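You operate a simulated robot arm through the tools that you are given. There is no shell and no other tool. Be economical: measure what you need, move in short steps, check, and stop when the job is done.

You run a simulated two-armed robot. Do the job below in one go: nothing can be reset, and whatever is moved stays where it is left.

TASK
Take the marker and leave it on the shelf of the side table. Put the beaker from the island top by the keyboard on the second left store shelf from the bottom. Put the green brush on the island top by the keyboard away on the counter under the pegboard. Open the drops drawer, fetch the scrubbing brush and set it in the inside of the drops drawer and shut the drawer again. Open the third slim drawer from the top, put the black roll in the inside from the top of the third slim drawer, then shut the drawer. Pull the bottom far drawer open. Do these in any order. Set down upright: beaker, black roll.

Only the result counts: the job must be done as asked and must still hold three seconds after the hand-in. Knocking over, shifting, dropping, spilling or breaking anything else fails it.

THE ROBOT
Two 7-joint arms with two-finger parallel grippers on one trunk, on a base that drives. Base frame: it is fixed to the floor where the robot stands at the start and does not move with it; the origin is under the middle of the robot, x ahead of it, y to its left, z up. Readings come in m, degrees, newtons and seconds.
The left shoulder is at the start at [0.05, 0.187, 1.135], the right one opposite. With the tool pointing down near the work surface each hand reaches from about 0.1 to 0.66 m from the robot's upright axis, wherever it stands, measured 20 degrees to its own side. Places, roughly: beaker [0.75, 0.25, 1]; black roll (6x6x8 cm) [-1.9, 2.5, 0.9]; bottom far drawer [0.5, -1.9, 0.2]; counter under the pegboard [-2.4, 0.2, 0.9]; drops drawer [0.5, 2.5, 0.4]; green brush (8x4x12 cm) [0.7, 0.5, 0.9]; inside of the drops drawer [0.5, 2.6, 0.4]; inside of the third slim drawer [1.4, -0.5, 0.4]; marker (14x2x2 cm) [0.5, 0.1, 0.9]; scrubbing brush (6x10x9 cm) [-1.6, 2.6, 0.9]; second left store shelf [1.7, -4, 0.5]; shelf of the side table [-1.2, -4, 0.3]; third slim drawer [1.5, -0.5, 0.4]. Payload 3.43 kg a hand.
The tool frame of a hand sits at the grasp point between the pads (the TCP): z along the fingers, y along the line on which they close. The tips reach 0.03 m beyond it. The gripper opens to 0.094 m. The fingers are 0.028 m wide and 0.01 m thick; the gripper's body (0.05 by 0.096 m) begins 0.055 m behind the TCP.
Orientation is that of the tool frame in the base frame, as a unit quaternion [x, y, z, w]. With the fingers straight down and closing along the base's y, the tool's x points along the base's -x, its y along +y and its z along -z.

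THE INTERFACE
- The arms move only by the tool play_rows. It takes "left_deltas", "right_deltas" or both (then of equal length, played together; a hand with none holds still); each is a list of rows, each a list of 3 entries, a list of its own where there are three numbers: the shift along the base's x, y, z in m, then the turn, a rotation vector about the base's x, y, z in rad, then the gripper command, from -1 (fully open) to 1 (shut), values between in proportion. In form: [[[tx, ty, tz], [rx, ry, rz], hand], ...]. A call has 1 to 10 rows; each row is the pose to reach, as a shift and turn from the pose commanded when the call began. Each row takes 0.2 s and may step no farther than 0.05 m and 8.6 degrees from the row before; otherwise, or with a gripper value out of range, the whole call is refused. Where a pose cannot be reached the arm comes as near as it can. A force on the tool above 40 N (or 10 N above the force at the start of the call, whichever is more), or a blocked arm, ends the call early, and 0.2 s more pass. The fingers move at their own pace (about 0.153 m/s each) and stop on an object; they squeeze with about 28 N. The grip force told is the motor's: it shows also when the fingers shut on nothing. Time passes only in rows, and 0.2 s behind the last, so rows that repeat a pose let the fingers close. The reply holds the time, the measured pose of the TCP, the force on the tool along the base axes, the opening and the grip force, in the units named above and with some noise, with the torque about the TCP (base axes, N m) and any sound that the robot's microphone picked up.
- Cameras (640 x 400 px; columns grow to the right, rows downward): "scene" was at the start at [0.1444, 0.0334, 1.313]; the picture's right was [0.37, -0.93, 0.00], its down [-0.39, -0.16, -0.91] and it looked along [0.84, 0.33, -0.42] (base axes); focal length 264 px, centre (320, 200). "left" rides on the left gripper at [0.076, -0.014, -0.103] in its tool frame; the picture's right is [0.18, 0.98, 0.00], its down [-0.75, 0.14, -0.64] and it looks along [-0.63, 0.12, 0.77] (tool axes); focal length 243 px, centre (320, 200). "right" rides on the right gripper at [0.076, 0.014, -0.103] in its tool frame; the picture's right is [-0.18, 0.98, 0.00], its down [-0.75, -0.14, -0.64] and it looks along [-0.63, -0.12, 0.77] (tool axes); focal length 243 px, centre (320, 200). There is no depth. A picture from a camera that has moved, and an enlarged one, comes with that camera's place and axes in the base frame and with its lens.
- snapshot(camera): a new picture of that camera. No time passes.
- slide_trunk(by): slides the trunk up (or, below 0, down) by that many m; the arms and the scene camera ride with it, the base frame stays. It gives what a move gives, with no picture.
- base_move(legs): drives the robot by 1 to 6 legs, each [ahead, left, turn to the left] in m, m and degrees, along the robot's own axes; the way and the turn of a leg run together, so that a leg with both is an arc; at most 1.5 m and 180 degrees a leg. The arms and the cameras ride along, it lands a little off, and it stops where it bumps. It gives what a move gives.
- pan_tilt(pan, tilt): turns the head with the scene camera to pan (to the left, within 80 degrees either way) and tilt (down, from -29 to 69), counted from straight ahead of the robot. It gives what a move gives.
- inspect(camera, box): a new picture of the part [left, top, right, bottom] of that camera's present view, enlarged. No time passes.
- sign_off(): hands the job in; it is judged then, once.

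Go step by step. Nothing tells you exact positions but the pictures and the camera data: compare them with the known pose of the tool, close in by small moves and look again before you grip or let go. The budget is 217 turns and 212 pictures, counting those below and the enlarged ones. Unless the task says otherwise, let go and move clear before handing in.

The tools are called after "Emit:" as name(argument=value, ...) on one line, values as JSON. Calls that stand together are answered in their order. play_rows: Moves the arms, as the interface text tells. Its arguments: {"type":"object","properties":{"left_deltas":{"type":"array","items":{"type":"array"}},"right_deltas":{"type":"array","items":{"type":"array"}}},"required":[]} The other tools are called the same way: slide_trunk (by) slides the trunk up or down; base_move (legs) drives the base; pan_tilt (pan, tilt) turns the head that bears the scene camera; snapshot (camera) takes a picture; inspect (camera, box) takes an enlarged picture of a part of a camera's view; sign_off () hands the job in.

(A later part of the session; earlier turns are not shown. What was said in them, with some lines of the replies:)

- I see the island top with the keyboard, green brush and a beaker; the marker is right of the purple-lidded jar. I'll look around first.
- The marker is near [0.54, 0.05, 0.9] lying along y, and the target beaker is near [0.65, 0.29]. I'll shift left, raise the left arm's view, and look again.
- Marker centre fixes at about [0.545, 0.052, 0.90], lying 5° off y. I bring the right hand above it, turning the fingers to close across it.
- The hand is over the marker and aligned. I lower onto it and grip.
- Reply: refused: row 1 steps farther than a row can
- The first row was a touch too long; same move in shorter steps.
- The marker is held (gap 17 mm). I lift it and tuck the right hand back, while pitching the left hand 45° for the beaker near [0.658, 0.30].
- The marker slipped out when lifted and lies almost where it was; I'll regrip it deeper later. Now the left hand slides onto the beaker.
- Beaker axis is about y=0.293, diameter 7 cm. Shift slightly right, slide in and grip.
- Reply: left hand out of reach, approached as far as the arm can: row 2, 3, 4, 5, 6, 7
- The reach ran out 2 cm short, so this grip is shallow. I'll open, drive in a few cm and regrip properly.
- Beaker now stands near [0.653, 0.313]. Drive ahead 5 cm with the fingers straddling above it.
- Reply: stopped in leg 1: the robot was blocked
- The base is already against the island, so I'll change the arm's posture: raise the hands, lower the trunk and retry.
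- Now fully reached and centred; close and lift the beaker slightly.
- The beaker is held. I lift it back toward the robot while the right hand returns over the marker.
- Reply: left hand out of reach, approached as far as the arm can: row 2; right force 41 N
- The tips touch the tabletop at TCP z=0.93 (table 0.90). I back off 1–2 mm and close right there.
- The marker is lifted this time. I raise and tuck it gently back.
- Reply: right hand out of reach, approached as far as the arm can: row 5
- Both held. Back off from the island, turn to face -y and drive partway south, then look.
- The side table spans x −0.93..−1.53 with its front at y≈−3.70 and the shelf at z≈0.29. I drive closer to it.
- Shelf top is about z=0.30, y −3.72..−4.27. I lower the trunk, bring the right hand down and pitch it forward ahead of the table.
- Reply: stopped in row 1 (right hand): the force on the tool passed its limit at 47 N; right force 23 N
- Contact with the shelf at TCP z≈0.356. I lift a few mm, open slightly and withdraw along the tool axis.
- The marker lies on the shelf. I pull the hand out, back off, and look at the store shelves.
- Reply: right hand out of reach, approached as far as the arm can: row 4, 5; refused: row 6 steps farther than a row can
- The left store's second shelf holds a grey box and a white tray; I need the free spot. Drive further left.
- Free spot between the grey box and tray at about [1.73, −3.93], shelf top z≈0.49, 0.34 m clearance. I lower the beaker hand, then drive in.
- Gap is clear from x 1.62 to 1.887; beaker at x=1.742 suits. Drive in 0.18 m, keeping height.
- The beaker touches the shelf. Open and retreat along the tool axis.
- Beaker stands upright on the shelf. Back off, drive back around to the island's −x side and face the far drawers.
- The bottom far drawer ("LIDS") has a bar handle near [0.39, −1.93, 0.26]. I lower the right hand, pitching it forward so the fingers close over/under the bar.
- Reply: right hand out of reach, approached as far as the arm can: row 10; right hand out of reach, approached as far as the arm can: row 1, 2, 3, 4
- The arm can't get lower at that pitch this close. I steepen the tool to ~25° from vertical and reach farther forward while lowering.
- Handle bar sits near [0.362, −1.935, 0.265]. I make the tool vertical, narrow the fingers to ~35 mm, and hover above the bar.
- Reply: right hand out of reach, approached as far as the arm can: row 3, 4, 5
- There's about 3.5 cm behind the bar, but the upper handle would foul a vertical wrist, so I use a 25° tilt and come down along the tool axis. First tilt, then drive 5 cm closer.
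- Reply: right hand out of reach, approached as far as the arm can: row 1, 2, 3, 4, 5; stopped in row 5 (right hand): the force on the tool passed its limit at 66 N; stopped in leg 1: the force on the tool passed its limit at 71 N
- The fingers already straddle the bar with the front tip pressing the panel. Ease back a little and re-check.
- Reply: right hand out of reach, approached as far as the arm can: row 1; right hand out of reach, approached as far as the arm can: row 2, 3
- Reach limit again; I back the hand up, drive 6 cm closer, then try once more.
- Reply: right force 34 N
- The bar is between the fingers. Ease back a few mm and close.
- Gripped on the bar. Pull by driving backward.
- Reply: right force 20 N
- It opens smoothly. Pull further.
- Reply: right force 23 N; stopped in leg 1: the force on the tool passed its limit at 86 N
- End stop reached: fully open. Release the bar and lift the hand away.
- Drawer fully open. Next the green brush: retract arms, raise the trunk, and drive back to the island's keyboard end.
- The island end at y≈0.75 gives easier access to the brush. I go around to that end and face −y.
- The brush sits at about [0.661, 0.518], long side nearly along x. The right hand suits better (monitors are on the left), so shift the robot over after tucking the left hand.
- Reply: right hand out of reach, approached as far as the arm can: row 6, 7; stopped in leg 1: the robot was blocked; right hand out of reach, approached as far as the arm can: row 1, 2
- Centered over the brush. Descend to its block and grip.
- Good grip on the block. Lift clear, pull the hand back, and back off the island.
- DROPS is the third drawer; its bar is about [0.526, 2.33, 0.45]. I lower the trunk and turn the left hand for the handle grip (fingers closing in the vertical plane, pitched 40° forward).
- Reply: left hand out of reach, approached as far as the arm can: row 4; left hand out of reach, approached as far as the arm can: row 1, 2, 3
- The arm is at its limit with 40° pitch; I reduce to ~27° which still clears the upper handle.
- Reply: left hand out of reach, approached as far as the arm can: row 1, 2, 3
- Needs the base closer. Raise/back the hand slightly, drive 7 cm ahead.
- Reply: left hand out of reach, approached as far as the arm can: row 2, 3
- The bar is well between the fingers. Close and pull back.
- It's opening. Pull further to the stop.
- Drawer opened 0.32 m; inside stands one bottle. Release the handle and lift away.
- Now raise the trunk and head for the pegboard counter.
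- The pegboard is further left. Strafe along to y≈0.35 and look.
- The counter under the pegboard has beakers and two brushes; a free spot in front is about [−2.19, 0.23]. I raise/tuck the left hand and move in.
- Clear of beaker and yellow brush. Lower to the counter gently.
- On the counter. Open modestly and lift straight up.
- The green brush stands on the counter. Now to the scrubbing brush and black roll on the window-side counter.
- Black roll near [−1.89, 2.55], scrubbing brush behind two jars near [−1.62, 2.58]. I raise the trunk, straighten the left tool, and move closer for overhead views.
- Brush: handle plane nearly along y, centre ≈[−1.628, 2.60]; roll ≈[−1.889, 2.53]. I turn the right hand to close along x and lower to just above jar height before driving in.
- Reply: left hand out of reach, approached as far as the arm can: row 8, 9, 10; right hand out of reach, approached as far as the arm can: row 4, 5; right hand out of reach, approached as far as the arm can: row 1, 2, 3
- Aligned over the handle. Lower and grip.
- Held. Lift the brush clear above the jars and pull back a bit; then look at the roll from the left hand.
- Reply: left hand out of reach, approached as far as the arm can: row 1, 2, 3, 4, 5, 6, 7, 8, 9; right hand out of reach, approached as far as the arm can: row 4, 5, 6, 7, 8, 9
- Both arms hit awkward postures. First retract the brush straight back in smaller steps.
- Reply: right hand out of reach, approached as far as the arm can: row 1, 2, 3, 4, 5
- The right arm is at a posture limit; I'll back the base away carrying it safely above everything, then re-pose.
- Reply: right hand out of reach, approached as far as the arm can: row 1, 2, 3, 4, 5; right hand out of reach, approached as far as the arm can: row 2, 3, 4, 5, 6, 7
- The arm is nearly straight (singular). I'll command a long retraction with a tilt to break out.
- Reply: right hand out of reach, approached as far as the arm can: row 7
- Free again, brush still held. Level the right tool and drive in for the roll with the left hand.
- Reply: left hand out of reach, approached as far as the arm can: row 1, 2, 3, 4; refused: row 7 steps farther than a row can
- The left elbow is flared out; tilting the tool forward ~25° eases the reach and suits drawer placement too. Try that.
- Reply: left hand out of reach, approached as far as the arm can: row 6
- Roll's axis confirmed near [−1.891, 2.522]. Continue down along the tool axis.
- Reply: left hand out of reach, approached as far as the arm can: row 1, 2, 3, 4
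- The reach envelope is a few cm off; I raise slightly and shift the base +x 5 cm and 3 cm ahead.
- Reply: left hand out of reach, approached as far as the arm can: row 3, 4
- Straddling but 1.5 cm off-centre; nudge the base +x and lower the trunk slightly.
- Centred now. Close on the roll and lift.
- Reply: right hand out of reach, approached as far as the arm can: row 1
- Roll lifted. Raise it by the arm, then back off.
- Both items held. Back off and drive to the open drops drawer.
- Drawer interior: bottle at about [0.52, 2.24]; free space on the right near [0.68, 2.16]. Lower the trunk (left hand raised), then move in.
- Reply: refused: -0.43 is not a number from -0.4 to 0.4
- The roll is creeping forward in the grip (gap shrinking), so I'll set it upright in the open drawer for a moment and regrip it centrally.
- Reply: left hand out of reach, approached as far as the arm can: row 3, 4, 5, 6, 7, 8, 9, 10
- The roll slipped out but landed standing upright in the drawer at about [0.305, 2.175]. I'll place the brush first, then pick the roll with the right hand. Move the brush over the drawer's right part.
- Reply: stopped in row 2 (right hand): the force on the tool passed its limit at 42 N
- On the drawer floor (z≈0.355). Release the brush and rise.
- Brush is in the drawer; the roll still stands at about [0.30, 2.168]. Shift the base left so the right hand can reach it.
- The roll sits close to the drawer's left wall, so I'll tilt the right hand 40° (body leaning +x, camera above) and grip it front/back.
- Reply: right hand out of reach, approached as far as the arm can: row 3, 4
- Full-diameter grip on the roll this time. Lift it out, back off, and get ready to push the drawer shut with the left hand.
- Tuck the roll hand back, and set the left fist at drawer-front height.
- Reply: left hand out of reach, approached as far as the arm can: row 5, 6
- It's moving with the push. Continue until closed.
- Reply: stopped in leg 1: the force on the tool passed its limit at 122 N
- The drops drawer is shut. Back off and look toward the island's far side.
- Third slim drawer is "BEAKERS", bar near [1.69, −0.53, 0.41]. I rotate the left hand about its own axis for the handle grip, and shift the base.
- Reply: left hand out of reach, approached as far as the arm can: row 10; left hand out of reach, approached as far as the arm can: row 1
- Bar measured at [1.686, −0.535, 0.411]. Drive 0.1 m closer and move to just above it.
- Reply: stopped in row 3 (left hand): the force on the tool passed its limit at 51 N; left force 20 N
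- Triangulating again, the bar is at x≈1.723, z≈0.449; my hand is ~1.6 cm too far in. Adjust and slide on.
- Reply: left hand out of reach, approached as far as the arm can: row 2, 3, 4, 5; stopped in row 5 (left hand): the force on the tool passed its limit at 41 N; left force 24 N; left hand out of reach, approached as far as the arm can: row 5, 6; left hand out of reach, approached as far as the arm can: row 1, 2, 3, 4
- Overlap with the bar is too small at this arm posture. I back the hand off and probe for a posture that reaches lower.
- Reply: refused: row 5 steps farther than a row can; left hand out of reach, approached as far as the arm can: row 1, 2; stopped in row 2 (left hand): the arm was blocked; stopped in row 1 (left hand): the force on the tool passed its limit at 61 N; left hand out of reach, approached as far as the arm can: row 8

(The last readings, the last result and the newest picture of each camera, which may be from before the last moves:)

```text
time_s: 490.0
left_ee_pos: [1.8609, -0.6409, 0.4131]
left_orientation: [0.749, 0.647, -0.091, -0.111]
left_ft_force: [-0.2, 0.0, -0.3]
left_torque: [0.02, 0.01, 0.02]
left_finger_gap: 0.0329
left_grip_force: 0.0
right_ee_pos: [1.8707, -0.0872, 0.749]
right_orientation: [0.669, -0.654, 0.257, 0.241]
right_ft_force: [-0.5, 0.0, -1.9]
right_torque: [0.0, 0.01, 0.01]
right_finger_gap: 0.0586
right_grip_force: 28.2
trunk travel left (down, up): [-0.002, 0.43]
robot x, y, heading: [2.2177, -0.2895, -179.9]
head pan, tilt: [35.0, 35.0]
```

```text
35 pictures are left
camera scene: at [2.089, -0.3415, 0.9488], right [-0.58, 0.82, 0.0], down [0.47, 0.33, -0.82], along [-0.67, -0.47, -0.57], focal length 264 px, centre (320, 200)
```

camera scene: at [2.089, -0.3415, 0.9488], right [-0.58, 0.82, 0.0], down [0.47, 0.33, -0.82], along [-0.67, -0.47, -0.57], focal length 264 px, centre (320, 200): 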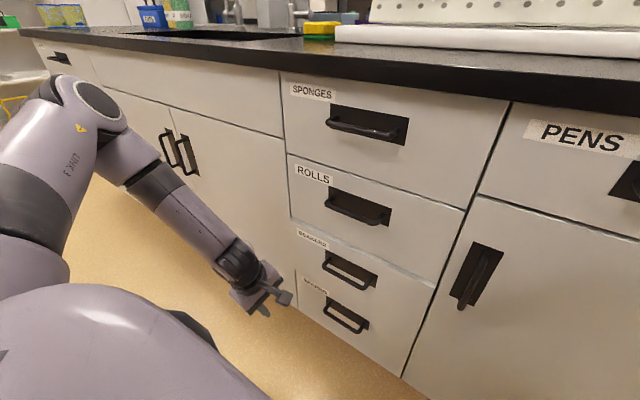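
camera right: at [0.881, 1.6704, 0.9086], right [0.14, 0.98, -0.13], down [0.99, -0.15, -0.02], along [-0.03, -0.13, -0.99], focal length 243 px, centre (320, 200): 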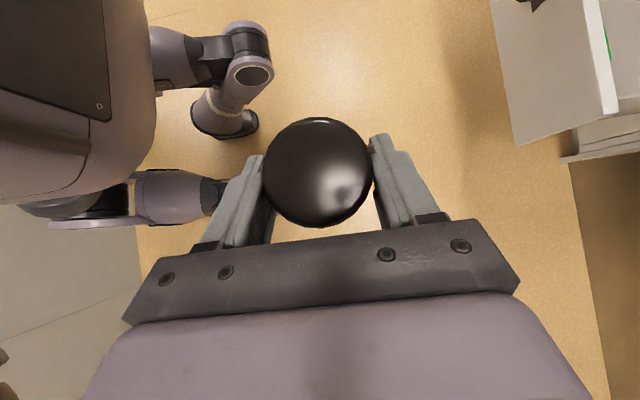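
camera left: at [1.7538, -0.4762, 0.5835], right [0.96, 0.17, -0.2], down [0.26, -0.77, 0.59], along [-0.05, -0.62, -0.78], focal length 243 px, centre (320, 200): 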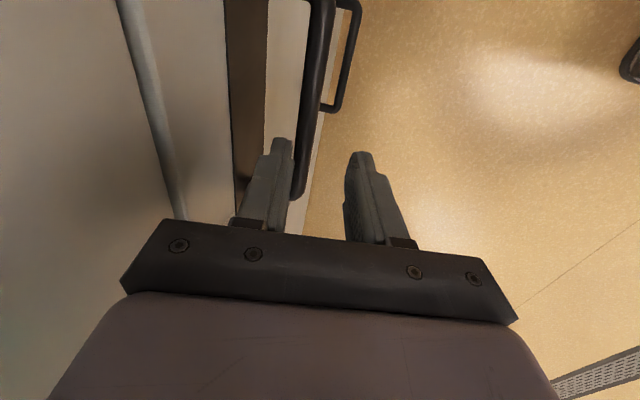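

Lower reach works nearer to the body and more to the side. Raise, correct yaw, and shift the base so the bar falls there.

Emit:
play_rows(left_deltas=[[[0.0, 0, 0.04], [0, 0, 0.07], 0.3], [[0.0, 0, 0.08], [0, 0, 0.14], 0.3], [[0.0, 0, 0.1], [0, 0, 0.14], 0.3]])

Emit:
base_move(legs=[[0.1, -0.105, 0]])

Emit:
snapshot(camera="left")

```text
time_s: 490.8
left_ee_pos: [1.857, -0.6422, 0.5136]
left_orientation: [0.7, 0.699, -0.098, -0.104]
left_ft_force: [-0.1, 0.9, -0.4]
left_torque: [0.01, 0.0, 0.01]
left_finger_gap: 0.0328
left_grip_force: 0.0
right_ee_pos: [1.8709, -0.0877, 0.7504]
right_orientation: [0.669, -0.654, 0.257, 0.242]
right_ft_force: [0.4, 0.2, -0.6]
right_torque: [0.05, -0.01, -0.02]
right_finger_gap: 0.0588
right_grip_force: 28.6
trunk travel left (down, up): [-0.002, 0.43]
robot x, y, heading: [2.22, -0.2928, -179.7]
head pan, tilt: [35.0, 35.0]
```

```text
time_s: 492.4
left_ee_pos: [1.7566, -0.5403, 0.5138]
left_orientation: [0.701, 0.699, -0.099, -0.105]
left_ft_force: [-0.7, -0.1, -0.4]
left_torque: [0.03, 0.01, -0.01]
left_finger_gap: 0.0331
left_grip_force: 0.1
right_ee_pos: [1.7694, 0.015, 0.7512]
right_orientation: [0.67, -0.653, 0.257, 0.242]
right_ft_force: [-0.1, -0.1, -1.0]
right_torque: [0.02, 0.01, 0.01]
right_finger_gap: 0.0585
right_grip_force: 28.3
trunk travel left (down, up): [-0.002, 0.43]
robot x, y, heading: [2.1191, -0.1889, -179.7]
head pan, tilt: [35.0, 35.0]
```

```text
34 pictures are left
camera left: at [1.772, -0.4647, 0.6157], right [0.94, 0.18, -0.28], down [0.32, -0.76, 0.57], along [-0.11, -0.62, -0.77], focal length 243 px, centre (320, 200)
```

left: 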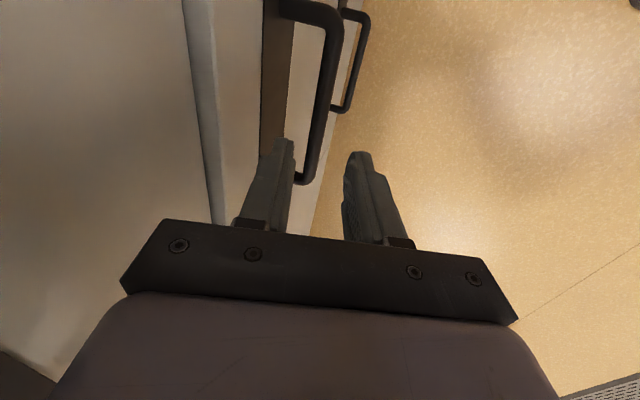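

Emit:
play_rows(left_deltas=[[[-0.007, 0, -0.016], [0, 0, 0], 0.3], [[-0.013, 0, -0.032], [0, 0, 0], 0.3], [[-0.018, 0, -0.048], [0, 0, 0], 0.3], [[-0.018, 0, -0.048], [0, 0, 0], 0.3]])

Emit:
snapshot(camera="left")

```text
time_s: 493.4
left_ee_pos: [1.7381, -0.5399, 0.4645]
left_orientation: [0.7, 0.699, -0.099, -0.105]
left_ft_force: [0.3, -0.7, -0.4]
left_torque: [0.03, 0.0, 0.03]
left_finger_gap: 0.0331
left_grip_force: 0.0
right_ee_pos: [1.7705, 0.0156, 0.7498]
right_orientation: [0.67, -0.653, 0.258, 0.241]
right_ft_force: [0.1, 0.7, -0.1]
right_torque: [0.02, -0.03, -0.02]
right_finger_gap: 0.059
right_grip_force: 27.7
trunk travel left (down, up): [-0.002, 0.43]
robot x, y, heading: [2.118, -0.1888, -179.8]
head pan, tilt: [35.0, 35.0]
```

```text
33 pictures are left
camera left: at [1.7529, -0.4648, 0.5674], right [0.94, 0.18, -0.28], down [0.32, -0.76, 0.57], along [-0.11, -0.62, -0.77], focal length 243 px, centre (320, 200)
```

left: 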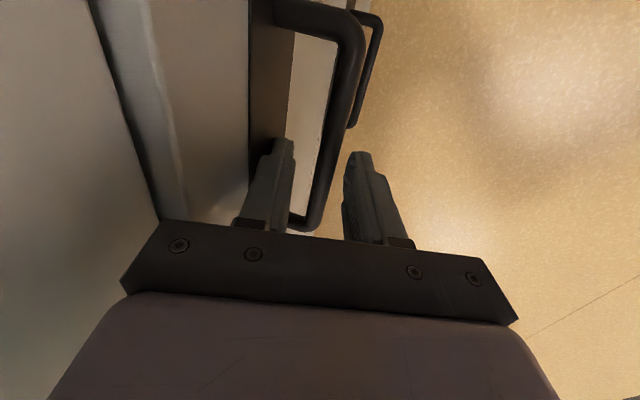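

Bar is between the fingers with good overlap. Close and pull.

Emit:
play_rows(left_deltas=[[[0, 0, 0], [0, 0, 0], 0.6], [[0, 0, 0], [0, 0, 0], 1], [[0, 0, 0], [0, 0, 0], 1], [[0, 0, 0], [0, 0, 0], 1]])

Emit:
base_move(legs=[[-0.3, 0, 0]])

Emit:
snapshot(camera="scene")

```text
time_s: 494.4
left_ee_pos: [1.7381, -0.5401, 0.4658]
left_orientation: [0.7, 0.699, -0.099, -0.105]
left_ft_force: [-0.8, 3.0, -6.2]
left_torque: [-0.03, -0.04, 1.17]
left_finger_gap: 0.0107
left_grip_force: 44.3
right_ee_pos: [1.7702, 0.0153, 0.7496]
right_orientation: [0.67, -0.653, 0.257, 0.241]
right_ft_force: [-0.2, -0.1, -1.6]
right_torque: [-0.01, 0.02, 0.03]
right_finger_gap: 0.059
right_grip_force: 27.4
trunk travel left (down, up): [-0.002, 0.43]
robot x, y, heading: [2.1188, -0.1853, -179.8]
head pan, tilt: [35.0, 35.0]
```

```text
time_s: 496.4
left_ee_pos: [2.0365, -0.5415, 0.4654]
left_orientation: [0.698, 0.702, -0.098, -0.104]
left_ft_force: [0.8, 16.7, -11.9]
left_torque: [0.68, -0.1, 0.03]
left_finger_gap: 0.0109
left_grip_force: 44.3
right_ee_pos: [2.063, 0.0156, 0.75]
right_orientation: [0.673, -0.65, 0.259, 0.239]
right_ft_force: [-0.6, 0.0, -0.9]
right_torque: [0.02, -0.02, 0.05]
right_finger_gap: 0.0587
right_grip_force: 28.4
trunk travel left (down, up): [-0.002, 0.43]
robot x, y, heading: [2.4141, -0.1846, -179.1]
head pan, tilt: [35.0, 35.0]
```

```text
32 pictures are left
camera scene: at [2.2839, -0.2367, 0.9486], right [-0.59, 0.81, 0.0], down [0.47, 0.34, -0.82], along [-0.66, -0.48, -0.57], focal length 264 px, centre (320, 200)
```

scene: 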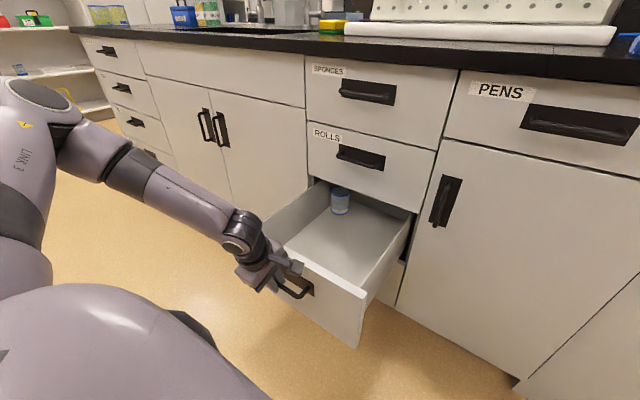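

Drawer open 0.30 m, a beaker stands at the back. Release the handle and lift the left hand clear.

Emit:
play_rows(left_deltas=[[[0, 0, 0], [0, 0, 0], 0.6], [[0, 0, 0], [0, 0, 0], 0.3], [[0, 0, 0], [0, 0, 0], 0.3], [[0.008, 0, 0.027], [0, 0, 0], 0.3], [[0.02, 0, 0.065], [0, 0, 0], 0.3], [[0.03, 0, 0.11], [0, 0, 0], 0.3], [[0.04, 0, 0.155], [0, 0, 0], 0.3], [[0.06, 0, 0.195], [0, 0, 0], 0.3], [[0.08, 0, 0.23], [0, 0, 0], 0.3]])

Emit:
base_move(legs=[[-0.1, 0, 0], [0, 0.42, -0.9]])

Emit:
pan_tilt(pan=0, tilt=45)

Emit:
snapshot(camera="scene")

```text
time_s: 498.4
left_ee_pos: [2.117, -0.5397, 0.6917]
left_orientation: [0.698, 0.702, -0.097, -0.104]
left_ft_force: [-0.4, -0.8, 0.0]
left_torque: [0.0, -0.02, 0.0]
left_finger_gap: 0.0327
left_grip_force: 0.1
right_ee_pos: [2.0629, 0.0148, 0.7495]
right_orientation: [0.672, -0.651, 0.259, 0.24]
right_ft_force: [0.1, -0.3, -1.9]
right_torque: [0.02, 0.03, -0.01]
right_finger_gap: 0.0584
right_grip_force: 27.3
trunk travel left (down, up): [-0.002, 0.43]
robot x, y, heading: [2.414, -0.1818, -179.2]
head pan, tilt: [35.0, 35.0]
```

```text
time_s: 503.5
left_ee_pos: [2.2173, -0.9689, 0.6924]
left_orientation: [0.699, 0.701, -0.099, -0.105]
left_ft_force: [0.1, -0.2, 0.3]
left_torque: [0.0, -0.02, 0.0]
left_finger_gap: 0.0329
left_grip_force: 0.0
right_ee_pos: [2.1691, -0.4151, 0.7497]
right_orientation: [0.671, -0.652, 0.258, 0.24]
right_ft_force: [-0.3, 0.3, -2.1]
right_torque: [0.02, 0.0, -0.01]
right_finger_gap: 0.0587
right_grip_force: 28.2
trunk travel left (down, up): [-0.002, 0.43]
robot x, y, heading: [2.5181, -0.6153, -179.4]
head pan, tilt: [35.0, 35.0]
```

```text
time_s: 504.5
left_ee_pos: [2.2173, -0.9703, 0.6936]
left_orientation: [0.699, 0.7, -0.098, -0.106]
left_ft_force: [0.0, -0.6, -0.7]
left_torque: [0.03, -0.01, 0.01]
left_finger_gap: 0.0328
left_grip_force: 0.1
right_ee_pos: [2.1683, -0.4139, 0.7494]
right_orientation: [0.671, -0.653, 0.258, 0.241]
right_ft_force: [-0.3, -0.2, -2.6]
right_torque: [0.02, -0.01, -0.03]
right_finger_gap: 0.0584
right_grip_force: 27.5
trunk travel left (down, up): [-0.002, 0.43]
robot x, y, heading: [2.5172, -0.6128, -179.7]
head pan, tilt: [0.0, 45.0]
```

```text
31 pictures are left
camera scene: at [2.3788, -0.6172, 0.934], right [-0.01, 1.0, 0.0], down [0.71, 0.01, -0.71], along [-0.71, -0.01, -0.71], focal length 264 px, centre (320, 200)
```

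scene: 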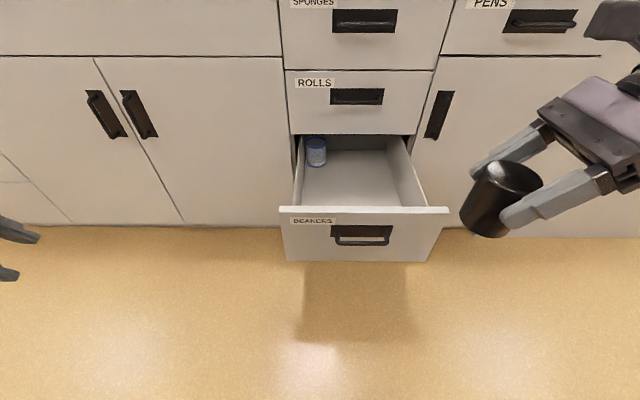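

Drawer interior spans y≈−0.68…−0.37, front at x≈2.0. I target the roll at [1.865, −0.565]; replicate the earlier good arm pose by positioning the base.

Emit:
base_move(legs=[[0.09, 0.09, -0.3]])

Emit:
play_rows(right_deltas=[[[-0.04, -0.01, 0.0], [0, 0, 0], 1], [[-0.08, -0.02, 0.0], [0, 0, 0], 1], [[-0.12, -0.03, 0], [0, 0, 0], 1], [[-0.16, -0.04, -0.0], [0, 0, 0], 1], [[-0.2, -0.05, -0.01], [0, 0, 0], 1], [[-0.214, -0.055, -0.05], [0, 0, 0], 1], [[-0.214, -0.055, -0.09], [0, 0, 0], 1], [[-0.214, -0.055, -0.13], [0, 0, 0], 1]])

Emit:
snapshot(camera="scene")

Emit:
snapshot(camera="right")

```text
time_s: 506.0
left_ee_pos: [2.1295, -1.056, 0.6917]
left_orientation: [0.702, 0.698, -0.098, -0.107]
left_ft_force: [0.8, 0.5, -0.4]
left_torque: [0.01, 0.05, -0.02]
left_finger_gap: 0.033
left_grip_force: 0.1
right_ee_pos: [2.0833, -0.4998, 0.7501]
right_orientation: [0.669, -0.654, 0.257, 0.242]
right_ft_force: [0.3, 0.0, -1.8]
right_torque: [0.01, 0.0, 0.01]
right_finger_gap: 0.0585
right_grip_force: 28.2
trunk travel left (down, up): [-0.002, 0.43]
robot x, y, heading: [2.43, -0.7009, -179.7]
head pan, tilt: [0.0, 45.0]
```

```text
time_s: 507.8
left_ee_pos: [2.1294, -1.0539, 0.6922]
left_orientation: [0.701, 0.698, -0.098, -0.106]
left_ft_force: [0.2, -1.1, 0.3]
left_torque: [-0.02, 0.0, 0.0]
left_finger_gap: 0.033
left_grip_force: 0.1
right_ee_pos: [1.8676, -0.5535, 0.6198]
right_orientation: [0.669, -0.654, 0.258, 0.242]
right_ft_force: [-0.6, 0.0, -0.4]
right_torque: [0.02, 0.01, -0.03]
right_finger_gap: 0.0586
right_grip_force: 27.6
trunk travel left (down, up): [-0.002, 0.43]
robot x, y, heading: [2.4323, -0.7046, -180.1]
head pan, tilt: [0.0, 45.0]
```

```text
30 pictures are left
camera scene: at [2.293, -0.7041, 0.934], right [0.0, 1.0, 0.0], down [0.71, 0.0, -0.71], along [-0.71, 0.0, -0.71], focal length 264 px, centre (320, 200)
```

scene: 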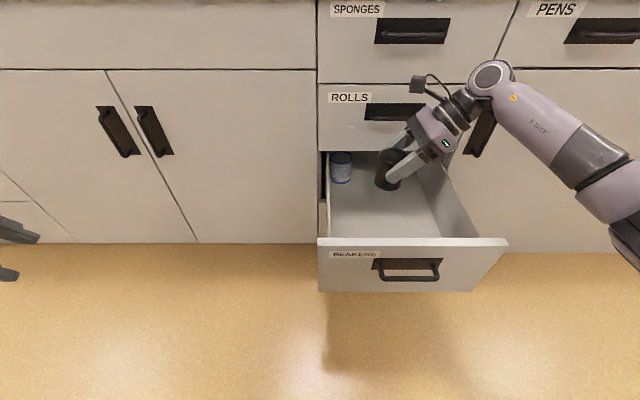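

```text
29 pictures are left
camera right: at [1.8511, -0.5434, 0.7474], right [-0.98, 0.11, -0.13], down [0.12, 0.99, -0.01], along [0.13, -0.03, -0.99], focal length 243 px, centre (320, 200)
```

right: 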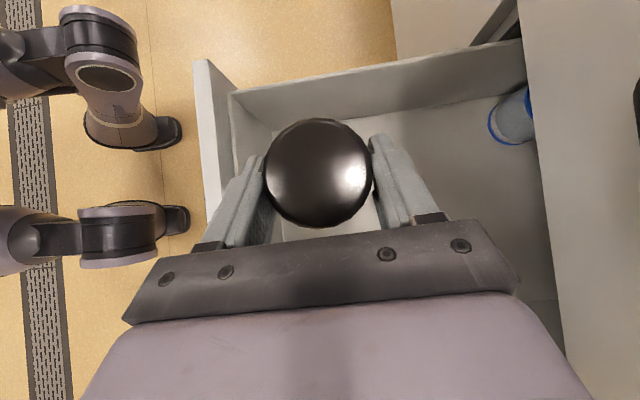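

Shift slightly left for wall clearance and lower.

Emit:
play_rows(right_deltas=[[[0, -0.02, 0], [0, 0, 0], 1], [[0, -0.042, -0.02], [0, 0, 0], 1], [[0, -0.042, -0.06], [0, 0, 0], 1], [[0, -0.042, -0.1], [0, 0, 0], 1], [[0, -0.042, -0.14], [0, 0, 0], 1], [[0, -0.042, -0.175], [0, 0, 0], 1]])

Emit:
snapshot(camera="right")

```text
time_s: 509.2
left_ee_pos: [2.13, -1.0555, 0.6916]
left_orientation: [0.701, 0.698, -0.097, -0.106]
left_ft_force: [0.6, 0.7, -0.1]
left_torque: [0.0, -0.01, 0.01]
left_finger_gap: 0.0328
left_grip_force: 0.1
right_ee_pos: [1.8697, -0.5975, 0.4425]
right_orientation: [0.669, -0.654, 0.257, 0.242]
right_ft_force: [0.2, 0.6, -0.8]
right_torque: [0.02, 0.03, 0.0]
right_finger_gap: 0.0586
right_grip_force: 28.1
trunk travel left (down, up): [-0.002, 0.43]
robot x, y, heading: [2.4339, -0.7042, -180.0]
head pan, tilt: [0.0, 45.0]
```

```text
28 pictures are left
camera right: at [1.8537, -0.5864, 0.5697], right [-0.98, 0.11, -0.13], down [0.11, 0.99, -0.01], along [0.13, -0.03, -0.99], focal length 243 px, centre (320, 200)
```

right: 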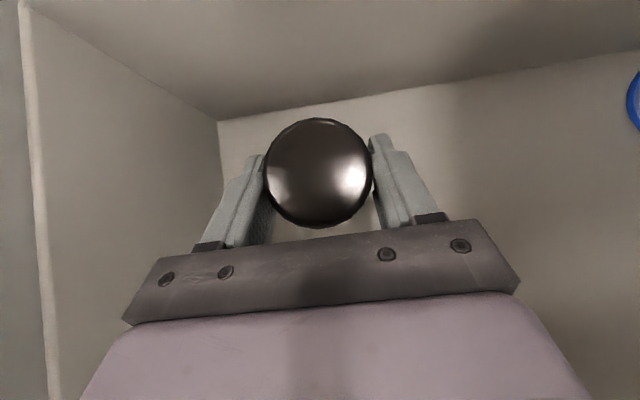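

Emit:
play_rows(right_deltas=[[[0, 0, -0.01], [0, 0, 0], 1], [[0, 0, -0.02], [0, 0, 0], 1]])

Emit:
play_rows(right_deltas=[[[0, 0, -0.005], [0, 0, 0], 1], [[0, 0, -0.01], [0, 0, 0], 1]])

Emit:
play_rows(right_deltas=[[[0, 0, -0.004], [0, 0, 0], 1], [[0, 0, -0.008], [0, 0, 0], 1]])

```text
time_s: 509.8
left_ee_pos: [2.1304, -1.0552, 0.6918]
left_orientation: [0.701, 0.698, -0.097, -0.106]
left_ft_force: [0.1, -0.2, 0.1]
left_torque: [0.01, 0.0, -0.02]
left_finger_gap: 0.0327
left_grip_force: 0.0
right_ee_pos: [1.87, -0.597, 0.4239]
right_orientation: [0.669, -0.655, 0.257, 0.241]
right_ft_force: [-0.4, 0.0, -1.6]
right_torque: [0.03, 0.01, -0.02]
right_finger_gap: 0.0585
right_grip_force: 28.5
trunk travel left (down, up): [-0.002, 0.43]
robot x, y, heading: [2.4328, -0.6998, -180.0]
head pan, tilt: [0.0, 45.0]
```

```text
time_s: 510.4
left_ee_pos: [2.1294, -1.0563, 0.6918]
left_orientation: [0.702, 0.698, -0.097, -0.104]
left_ft_force: [-0.5, 0.7, -0.3]
left_torque: [0.01, 0.01, 0.02]
left_finger_gap: 0.0329
left_grip_force: 0.0
right_ee_pos: [1.8704, -0.5969, 0.4136]
right_orientation: [0.669, -0.654, 0.257, 0.242]
right_ft_force: [0.1, 0.6, -1.3]
right_torque: [0.04, -0.03, 0.0]
right_finger_gap: 0.0586
right_grip_force: 27.9
trunk travel left (down, up): [-0.002, 0.43]
robot x, y, heading: [2.4332, -0.702, -179.7]
head pan, tilt: [0.0, 45.0]
```

```text
time_s: 511.0
left_ee_pos: [2.1308, -1.0553, 0.6924]
left_orientation: [0.702, 0.698, -0.097, -0.106]
left_ft_force: [0.0, -0.3, -0.9]
left_torque: [0.05, -0.01, 0.01]
left_finger_gap: 0.0329
left_grip_force: 0.2
right_ee_pos: [1.8683, -0.5978, 0.4099]
right_orientation: [0.668, -0.654, 0.256, 0.244]
right_ft_force: [0.1, 1.6, 13.9]
right_torque: [0.31, -0.25, 0.06]
right_finger_gap: 0.0586
right_grip_force: 28.2
trunk travel left (down, up): [-0.002, 0.43]
robot x, y, heading: [2.4289, -0.7054, -180.0]
head pan, tilt: [0.0, 45.0]
```

The roll touches the drawer floor. Ease, open slowly and withdraw along the tool axis.

Emit:
play_rows(right_deltas=[[[0, 0, 0.002], [0, 0, 0], 0.0], [[0, 0, 0.002], [0, 0, 0], -0.6], [[0, 0, 0.002], [0, 0, 0], -0.8], [[0, 0, 0.002], [0, 0, 0], -0.8], [[0, 0.02, 0.027], [0, 0, 0], -0.8], [[0, 0.045, 0.06], [0, 0, 0], -0.8], [[0, 0.06, 0.1], [0, 0, 0], -0.8], [[0.01, 0.07, 0.145], [0, 0, 0], -0.8], [[0.03, 0.07, 0.185], [0, 0, 0], -0.8], [[0.06, 0.07, 0.225], [0, 0, 0], -0.8]])

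Emit:
snapshot(camera="scene")

Emit:
snapshot(camera="right")

```text
time_s: 513.2
left_ee_pos: [2.1301, -1.0552, 0.6922]
left_orientation: [0.702, 0.698, -0.098, -0.105]
left_ft_force: [0.6, -0.2, -0.8]
left_torque: [0.01, -0.04, 0.03]
left_finger_gap: 0.033
left_grip_force: 0.0
right_ee_pos: [1.93, -0.5289, 0.6325]
right_orientation: [0.669, -0.655, 0.257, 0.24]
right_ft_force: [-0.1, -0.2, -0.3]
right_torque: [0.0, -0.03, -0.01]
right_finger_gap: 0.0844
right_grip_force: 0.1
trunk travel left (down, up): [-0.002, 0.43]
robot x, y, heading: [2.4321, -0.7029, -179.7]
head pan, tilt: [0.0, 45.0]
```

```text
27 pictures are left
camera scene: at [2.2929, -0.7041, 0.9339], right [0.0, 1.0, 0.0], down [0.71, 0.0, -0.71], along [-0.71, 0.0, -0.71], focal length 264 px, centre (320, 200)
```

scene: 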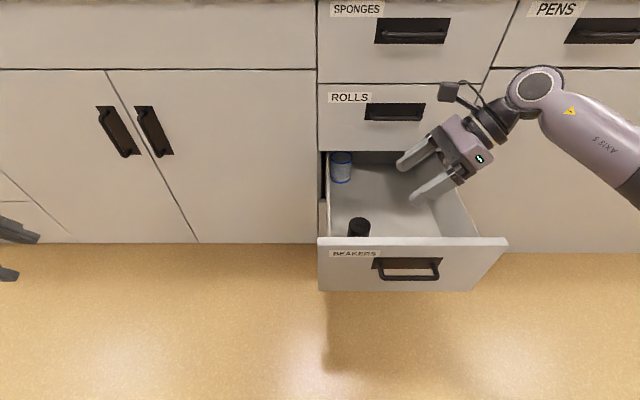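

```text
26 pictures are left
camera right: at [1.9131, -0.5192, 0.7608], right [-0.98, 0.11, -0.14], down [0.12, 0.99, -0.01], along [0.13, -0.03, -0.99], focal length 243 px, centre (320, 200)
```

right: 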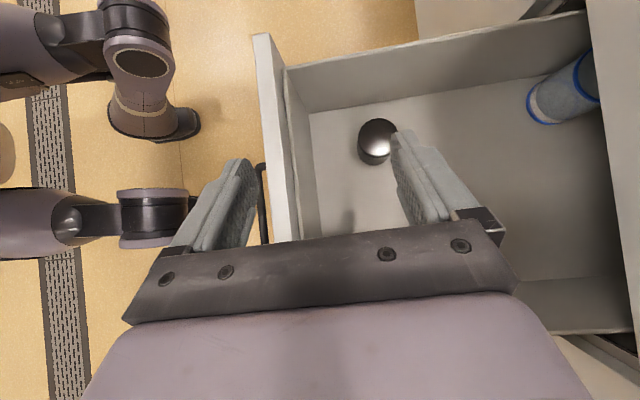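

The roll stands upright inside. Back off, lower the closed right hand in front of the drawer, then push it shut gently.

Emit:
base_move(legs=[[-0.22, 0, 0]])

Emit:
play_rows(right_deltas=[[[0, 0, -0.03], [0, 0, 0], 1], [[0, 0, -0.07], [0, 0, 0], 1], [[0, 0, -0.11], [0, 0, 0], 1], [[0, 0, -0.15], [0, 0, 0], 1], [[0, 0, -0.17], [0, 0, 0], 1]])

Emit:
snapshot(camera="scene")

```text
time_s: 514.8
left_ee_pos: [2.3423, -1.0529, 0.6918]
left_orientation: [0.703, 0.696, -0.098, -0.105]
left_ft_force: [0.9, 0.2, -1.4]
left_torque: [0.01, 0.03, 0.01]
left_finger_gap: 0.0329
left_grip_force: 0.1
right_ee_pos: [2.145, -0.5273, 0.6334]
right_orientation: [0.667, -0.656, 0.256, 0.242]
right_ft_force: [-0.4, 0.6, -0.5]
right_torque: [0.02, 0.0, 0.02]
right_finger_gap: 0.0845
right_grip_force: 0.0
trunk travel left (down, up): [-0.002, 0.43]
robot x, y, heading: [2.6506, -0.701, 179.9]
head pan, tilt: [0.0, 45.0]
```

```text
time_s: 516.0
left_ee_pos: [2.3426, -1.0542, 0.6928]
left_orientation: [0.703, 0.696, -0.097, -0.106]
left_ft_force: [0.3, -0.1, -0.5]
left_torque: [0.03, 0.01, -0.01]
left_finger_gap: 0.0327
left_grip_force: 0.1
right_ee_pos: [2.1457, -0.5286, 0.464]
right_orientation: [0.667, -0.656, 0.256, 0.242]
right_ft_force: [-0.4, 0.0, -0.5]
right_torque: [-0.02, -0.03, 0.0]
right_finger_gap: 0.0
right_grip_force: 27.9
trunk travel left (down, up): [-0.002, 0.43]
robot x, y, heading: [2.6466, -0.7002, 179.9]
head pan, tilt: [0.0, 45.0]
```

```text
25 pictures are left
camera scene: at [2.5079, -0.7036, 0.934], right [0.0, 1.0, 0.0], down [0.71, 0.0, -0.71], along [-0.71, 0.0, -0.71], focal length 264 px, centre (320, 200)
```

scene: 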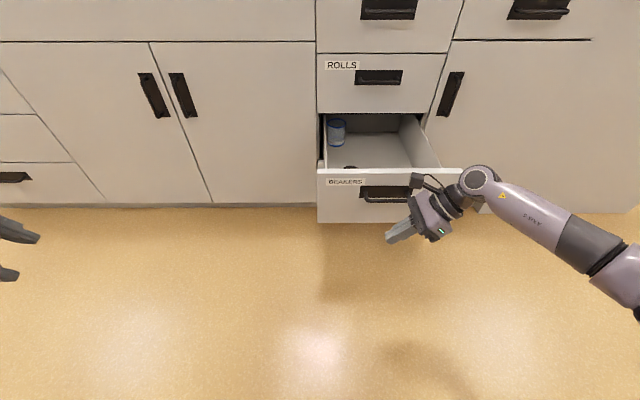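

Emit:
base_move(legs=[[0.07, 0, 0], [0.05, 0, 0], [0.05, 0, 0], [0.05, 0, 0], [0.05, 0, 0], [0.05, 0, 0]])

Emit:
snapshot(camera="scene")

```text
time_s: 519.7
left_ee_pos: [2.0253, -1.055, 0.6916]
left_orientation: [0.702, 0.697, -0.097, -0.106]
left_ft_force: [0.1, 0.5, -1.1]
left_torque: [0.01, 0.05, -0.02]
left_finger_gap: 0.0327
left_grip_force: 0.0
right_ee_pos: [1.8254, -0.5311, 0.4652]
right_orientation: [0.668, -0.655, 0.257, 0.242]
right_ft_force: [-0.6, 0.2, -1.3]
right_torque: [-0.01, 0.0, -0.01]
right_finger_gap: 0.0002
right_grip_force: 28.1
trunk travel left (down, up): [-0.002, 0.43]
robot x, y, heading: [2.324, -0.7044, -180.1]
head pan, tilt: [0.0, 45.0]
```

```text
24 pictures are left
camera scene: at [2.1884, -0.7039, 0.934], right [0.0, 1.0, 0.0], down [0.71, 0.0, -0.71], along [-0.71, 0.0, -0.71], focal length 264 px, centre (320, 200)
```

scene: 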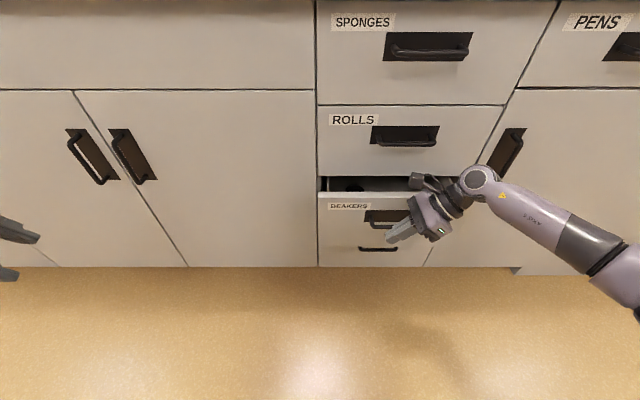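

Nearly shut. Finish slowly with the arm.

Emit:
play_rows(right_deltas=[[[-0.01, 0, 0], [0, 0, 0], 1], [[-0.02, 0, 0], [0, 0, 0], 1], [[-0.03, 0, 0], [0, 0, 0], 1], [[-0.04, 0, 0], [0, 0, 0], 1], [[-0.05, 0, 0], [0, 0, 0], 1], [[-0.06, 0, 0], [0, 0, 0], 1], [[-0.07, 0, 0], [0, 0, 0], 1], [[-0.08, 0, 0], [0, 0, 0], 1]])

Emit:
snapshot(camera="scene")

```text
time_s: 521.5
left_ee_pos: [2.0254, -1.0555, 0.6928]
left_orientation: [0.702, 0.697, -0.098, -0.107]
left_ft_force: [1.0, -1.5, -0.4]
left_torque: [0.02, -0.01, 0.01]
left_finger_gap: 0.0328
left_grip_force: 0.0
right_ee_pos: [1.7472, -0.5303, 0.4651]
right_orientation: [0.669, -0.654, 0.261, 0.239]
right_ft_force: [27.5, 3.6, 9.5]
right_torque: [0.13, -0.16, -0.31]
right_finger_gap: 0.0001
right_grip_force: 28.5
trunk travel left (down, up): [-0.002, 0.43]
robot x, y, heading: [2.3295, -0.7034, 179.9]
head pan, tilt: [0.0, 45.0]
```

```text
23 pictures are left
camera scene: at [2.1898, -0.7038, 0.9344], right [0.0, 1.0, 0.0], down [0.71, 0.0, -0.71], along [-0.71, 0.0, -0.71], focal length 264 px, centre (320, 200)
```

scene: 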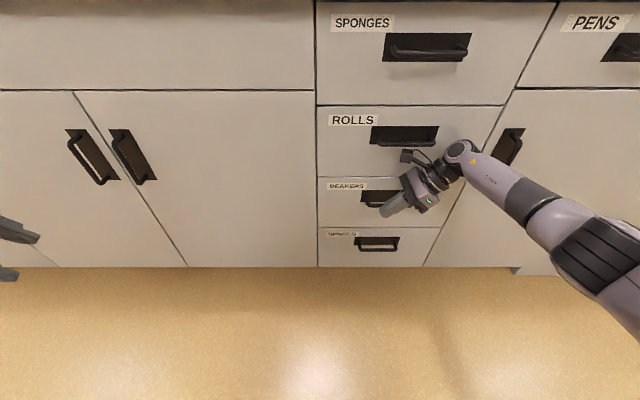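

The drawer is against its stop. Withdraw and verify.

Emit:
play_rows(right_deltas=[[[0.02, 0, 0], [0, 0, 0], 1], [[0.06, 0, 0.01], [0, 0, 0], 1], [[0.1, 0, 0.03], [0, 0, 0], 1], [[0.13, 0, 0.06], [0, 0, 0], 1]])

Emit:
base_move(legs=[[-0.3, 0, 0]])

Emit:
inspect(camera="scene", box=[260, 0, 480, 200])

```text
time_s: 522.5
left_ee_pos: [2.0255, -1.055, 0.6911]
left_orientation: [0.702, 0.698, -0.097, -0.106]
left_ft_force: [0.7, -0.3, -0.6]
left_torque: [0.01, 0.0, -0.01]
left_finger_gap: 0.0329
left_grip_force: 0.0
right_ee_pos: [1.8746, -0.5332, 0.5256]
right_orientation: [0.669, -0.655, 0.258, 0.24]
right_ft_force: [-0.3, -0.4, -1.0]
right_torque: [-0.03, -0.03, -0.02]
right_finger_gap: 0.0
right_grip_force: 27.9
trunk travel left (down, up): [-0.002, 0.43]
robot x, y, heading: [2.3254, -0.7042, -180.2]
head pan, tilt: [0.0, 45.0]
```

```text
time_s: 524.5
left_ee_pos: [2.3211, -1.0544, 0.6928]
left_orientation: [0.701, 0.698, -0.097, -0.105]
left_ft_force: [0.3, 0.7, 0.4]
left_torque: [-0.02, -0.03, -0.02]
left_finger_gap: 0.0329
left_grip_force: 0.0
right_ee_pos: [2.1681, -0.5342, 0.526]
right_orientation: [0.67, -0.653, 0.258, 0.24]
right_ft_force: [0.1, -1.1, 0.0]
right_torque: [0.0, -0.01, -0.02]
right_finger_gap: 0.0002
right_grip_force: 27.9
trunk travel left (down, up): [-0.002, 0.43]
robot x, y, heading: [2.6238, -0.6997, -179.5]
head pan, tilt: [0.0, 45.0]
```

```text
2.00 times, centred on (370, 100) of scene
camera zoom: at [2.4832, -0.7036, 0.934], right [0.0, 1.0, 0.0], down [0.71, 0.0, -0.71], along [-0.71, 0.0, -0.71], focal length 528 px, centre (220, 400)
```

zoom: 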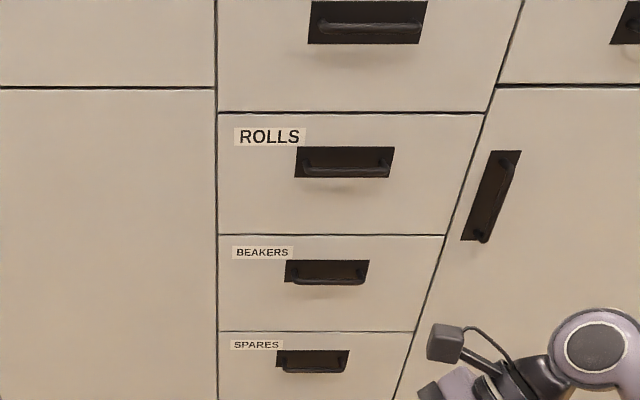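

Flush. I'll make one check that the drops drawer is fully shut.

Emit:
base_move(legs=[[0, -1.0, 0], [0, -0.9, 0]])

Emit:
pan_tilt(pan=-35, tilt=15)

Emit:
inspect(camera="scene", box=[160, 60, 480, 300])

```text
time_s: 541.2
left_ee_pos: [2.328, 0.8156, 0.6919]
left_orientation: [0.705, 0.695, -0.097, -0.106]
left_ft_force: [-0.2, 0.3, 0.5]
left_torque: [-0.04, 0.0, 0.02]
left_finger_gap: 0.033
left_grip_force: 0.0
right_ee_pos: [2.1824, 1.3379, 0.5252]
right_orientation: [0.666, -0.658, 0.256, 0.243]
right_ft_force: [0.0, -1.1, -0.1]
right_torque: [-0.04, -0.03, 0.03]
right_finger_gap: 0.0003
right_grip_force: 28.1
trunk travel left (down, up): [-0.002, 0.43]
robot x, y, heading: [2.6343, 1.1681, 179.9]
head pan, tilt: [0.0, 45.0]
```

```text
time_s: 542.2
left_ee_pos: [2.3279, 0.8151, 0.6927]
left_orientation: [0.705, 0.695, -0.097, -0.106]
left_ft_force: [0.0, -0.3, 0.1]
left_torque: [0.02, 0.02, 0.01]
left_finger_gap: 0.0327
left_grip_force: 0.1
right_ee_pos: [2.1822, 1.3374, 0.5249]
right_orientation: [0.666, -0.657, 0.256, 0.243]
right_ft_force: [0.2, 0.1, -0.5]
right_torque: [-0.02, 0.02, -0.01]
right_finger_gap: 0.0
right_grip_force: 28.4
trunk travel left (down, up): [-0.002, 0.43]
robot x, y, heading: [2.6336, 1.1659, 179.7]
head pan, tilt: [-35.0, 15.0]
```

```text
1.67 times, centred on (320, 180) of scene
camera zoom: at [2.4998, 1.2191, 0.9807], right [0.58, 0.82, 0.0], down [0.21, -0.15, -0.97], along [-0.79, 0.56, -0.26], focal length 440 px, centre (320, 233)
```

zoom: 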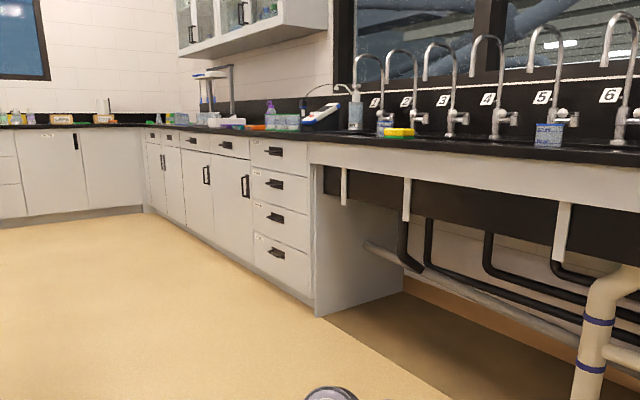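

All drawers on that side are flush and everything is placed. Hands are clear, so I hand the job in.

Emit:
sign_off()

```text
The job is handed in.
```

I did all six jobs and handed the work in; no result has come back yet.

- **Marker:** it lies on the shelf of the side table. It slipped from my first grip and dropped a few centimetres back onto the island top before I regripped it.
- **Beaker:** it stands upright on the second left store shelf from the bottom.
- **Green brush:** it stands on the counter by the pegboard's right edge, next to the other two brushes. The brush is centred under the pegboard, with its right end about level with the edge.
- **Scrubbing brush:** it is in the drops drawer, and that drawer is shut flush.
- **Black roll:** it stood upright in the third slim drawer from the top when I let go, and I pushed that drawer shut gently. Earlier it slid out of my grip and dropped from a low height into the open drops drawer. It landed standing, and I regripped it from there.
- **Bottom far drawer:** I pulled it open to its stop and left it open.

I saw nothing else knocked over or moved, apart from a slight shift of the beaker before I picked it up. I did not look inside either closed drawer after shutting it.
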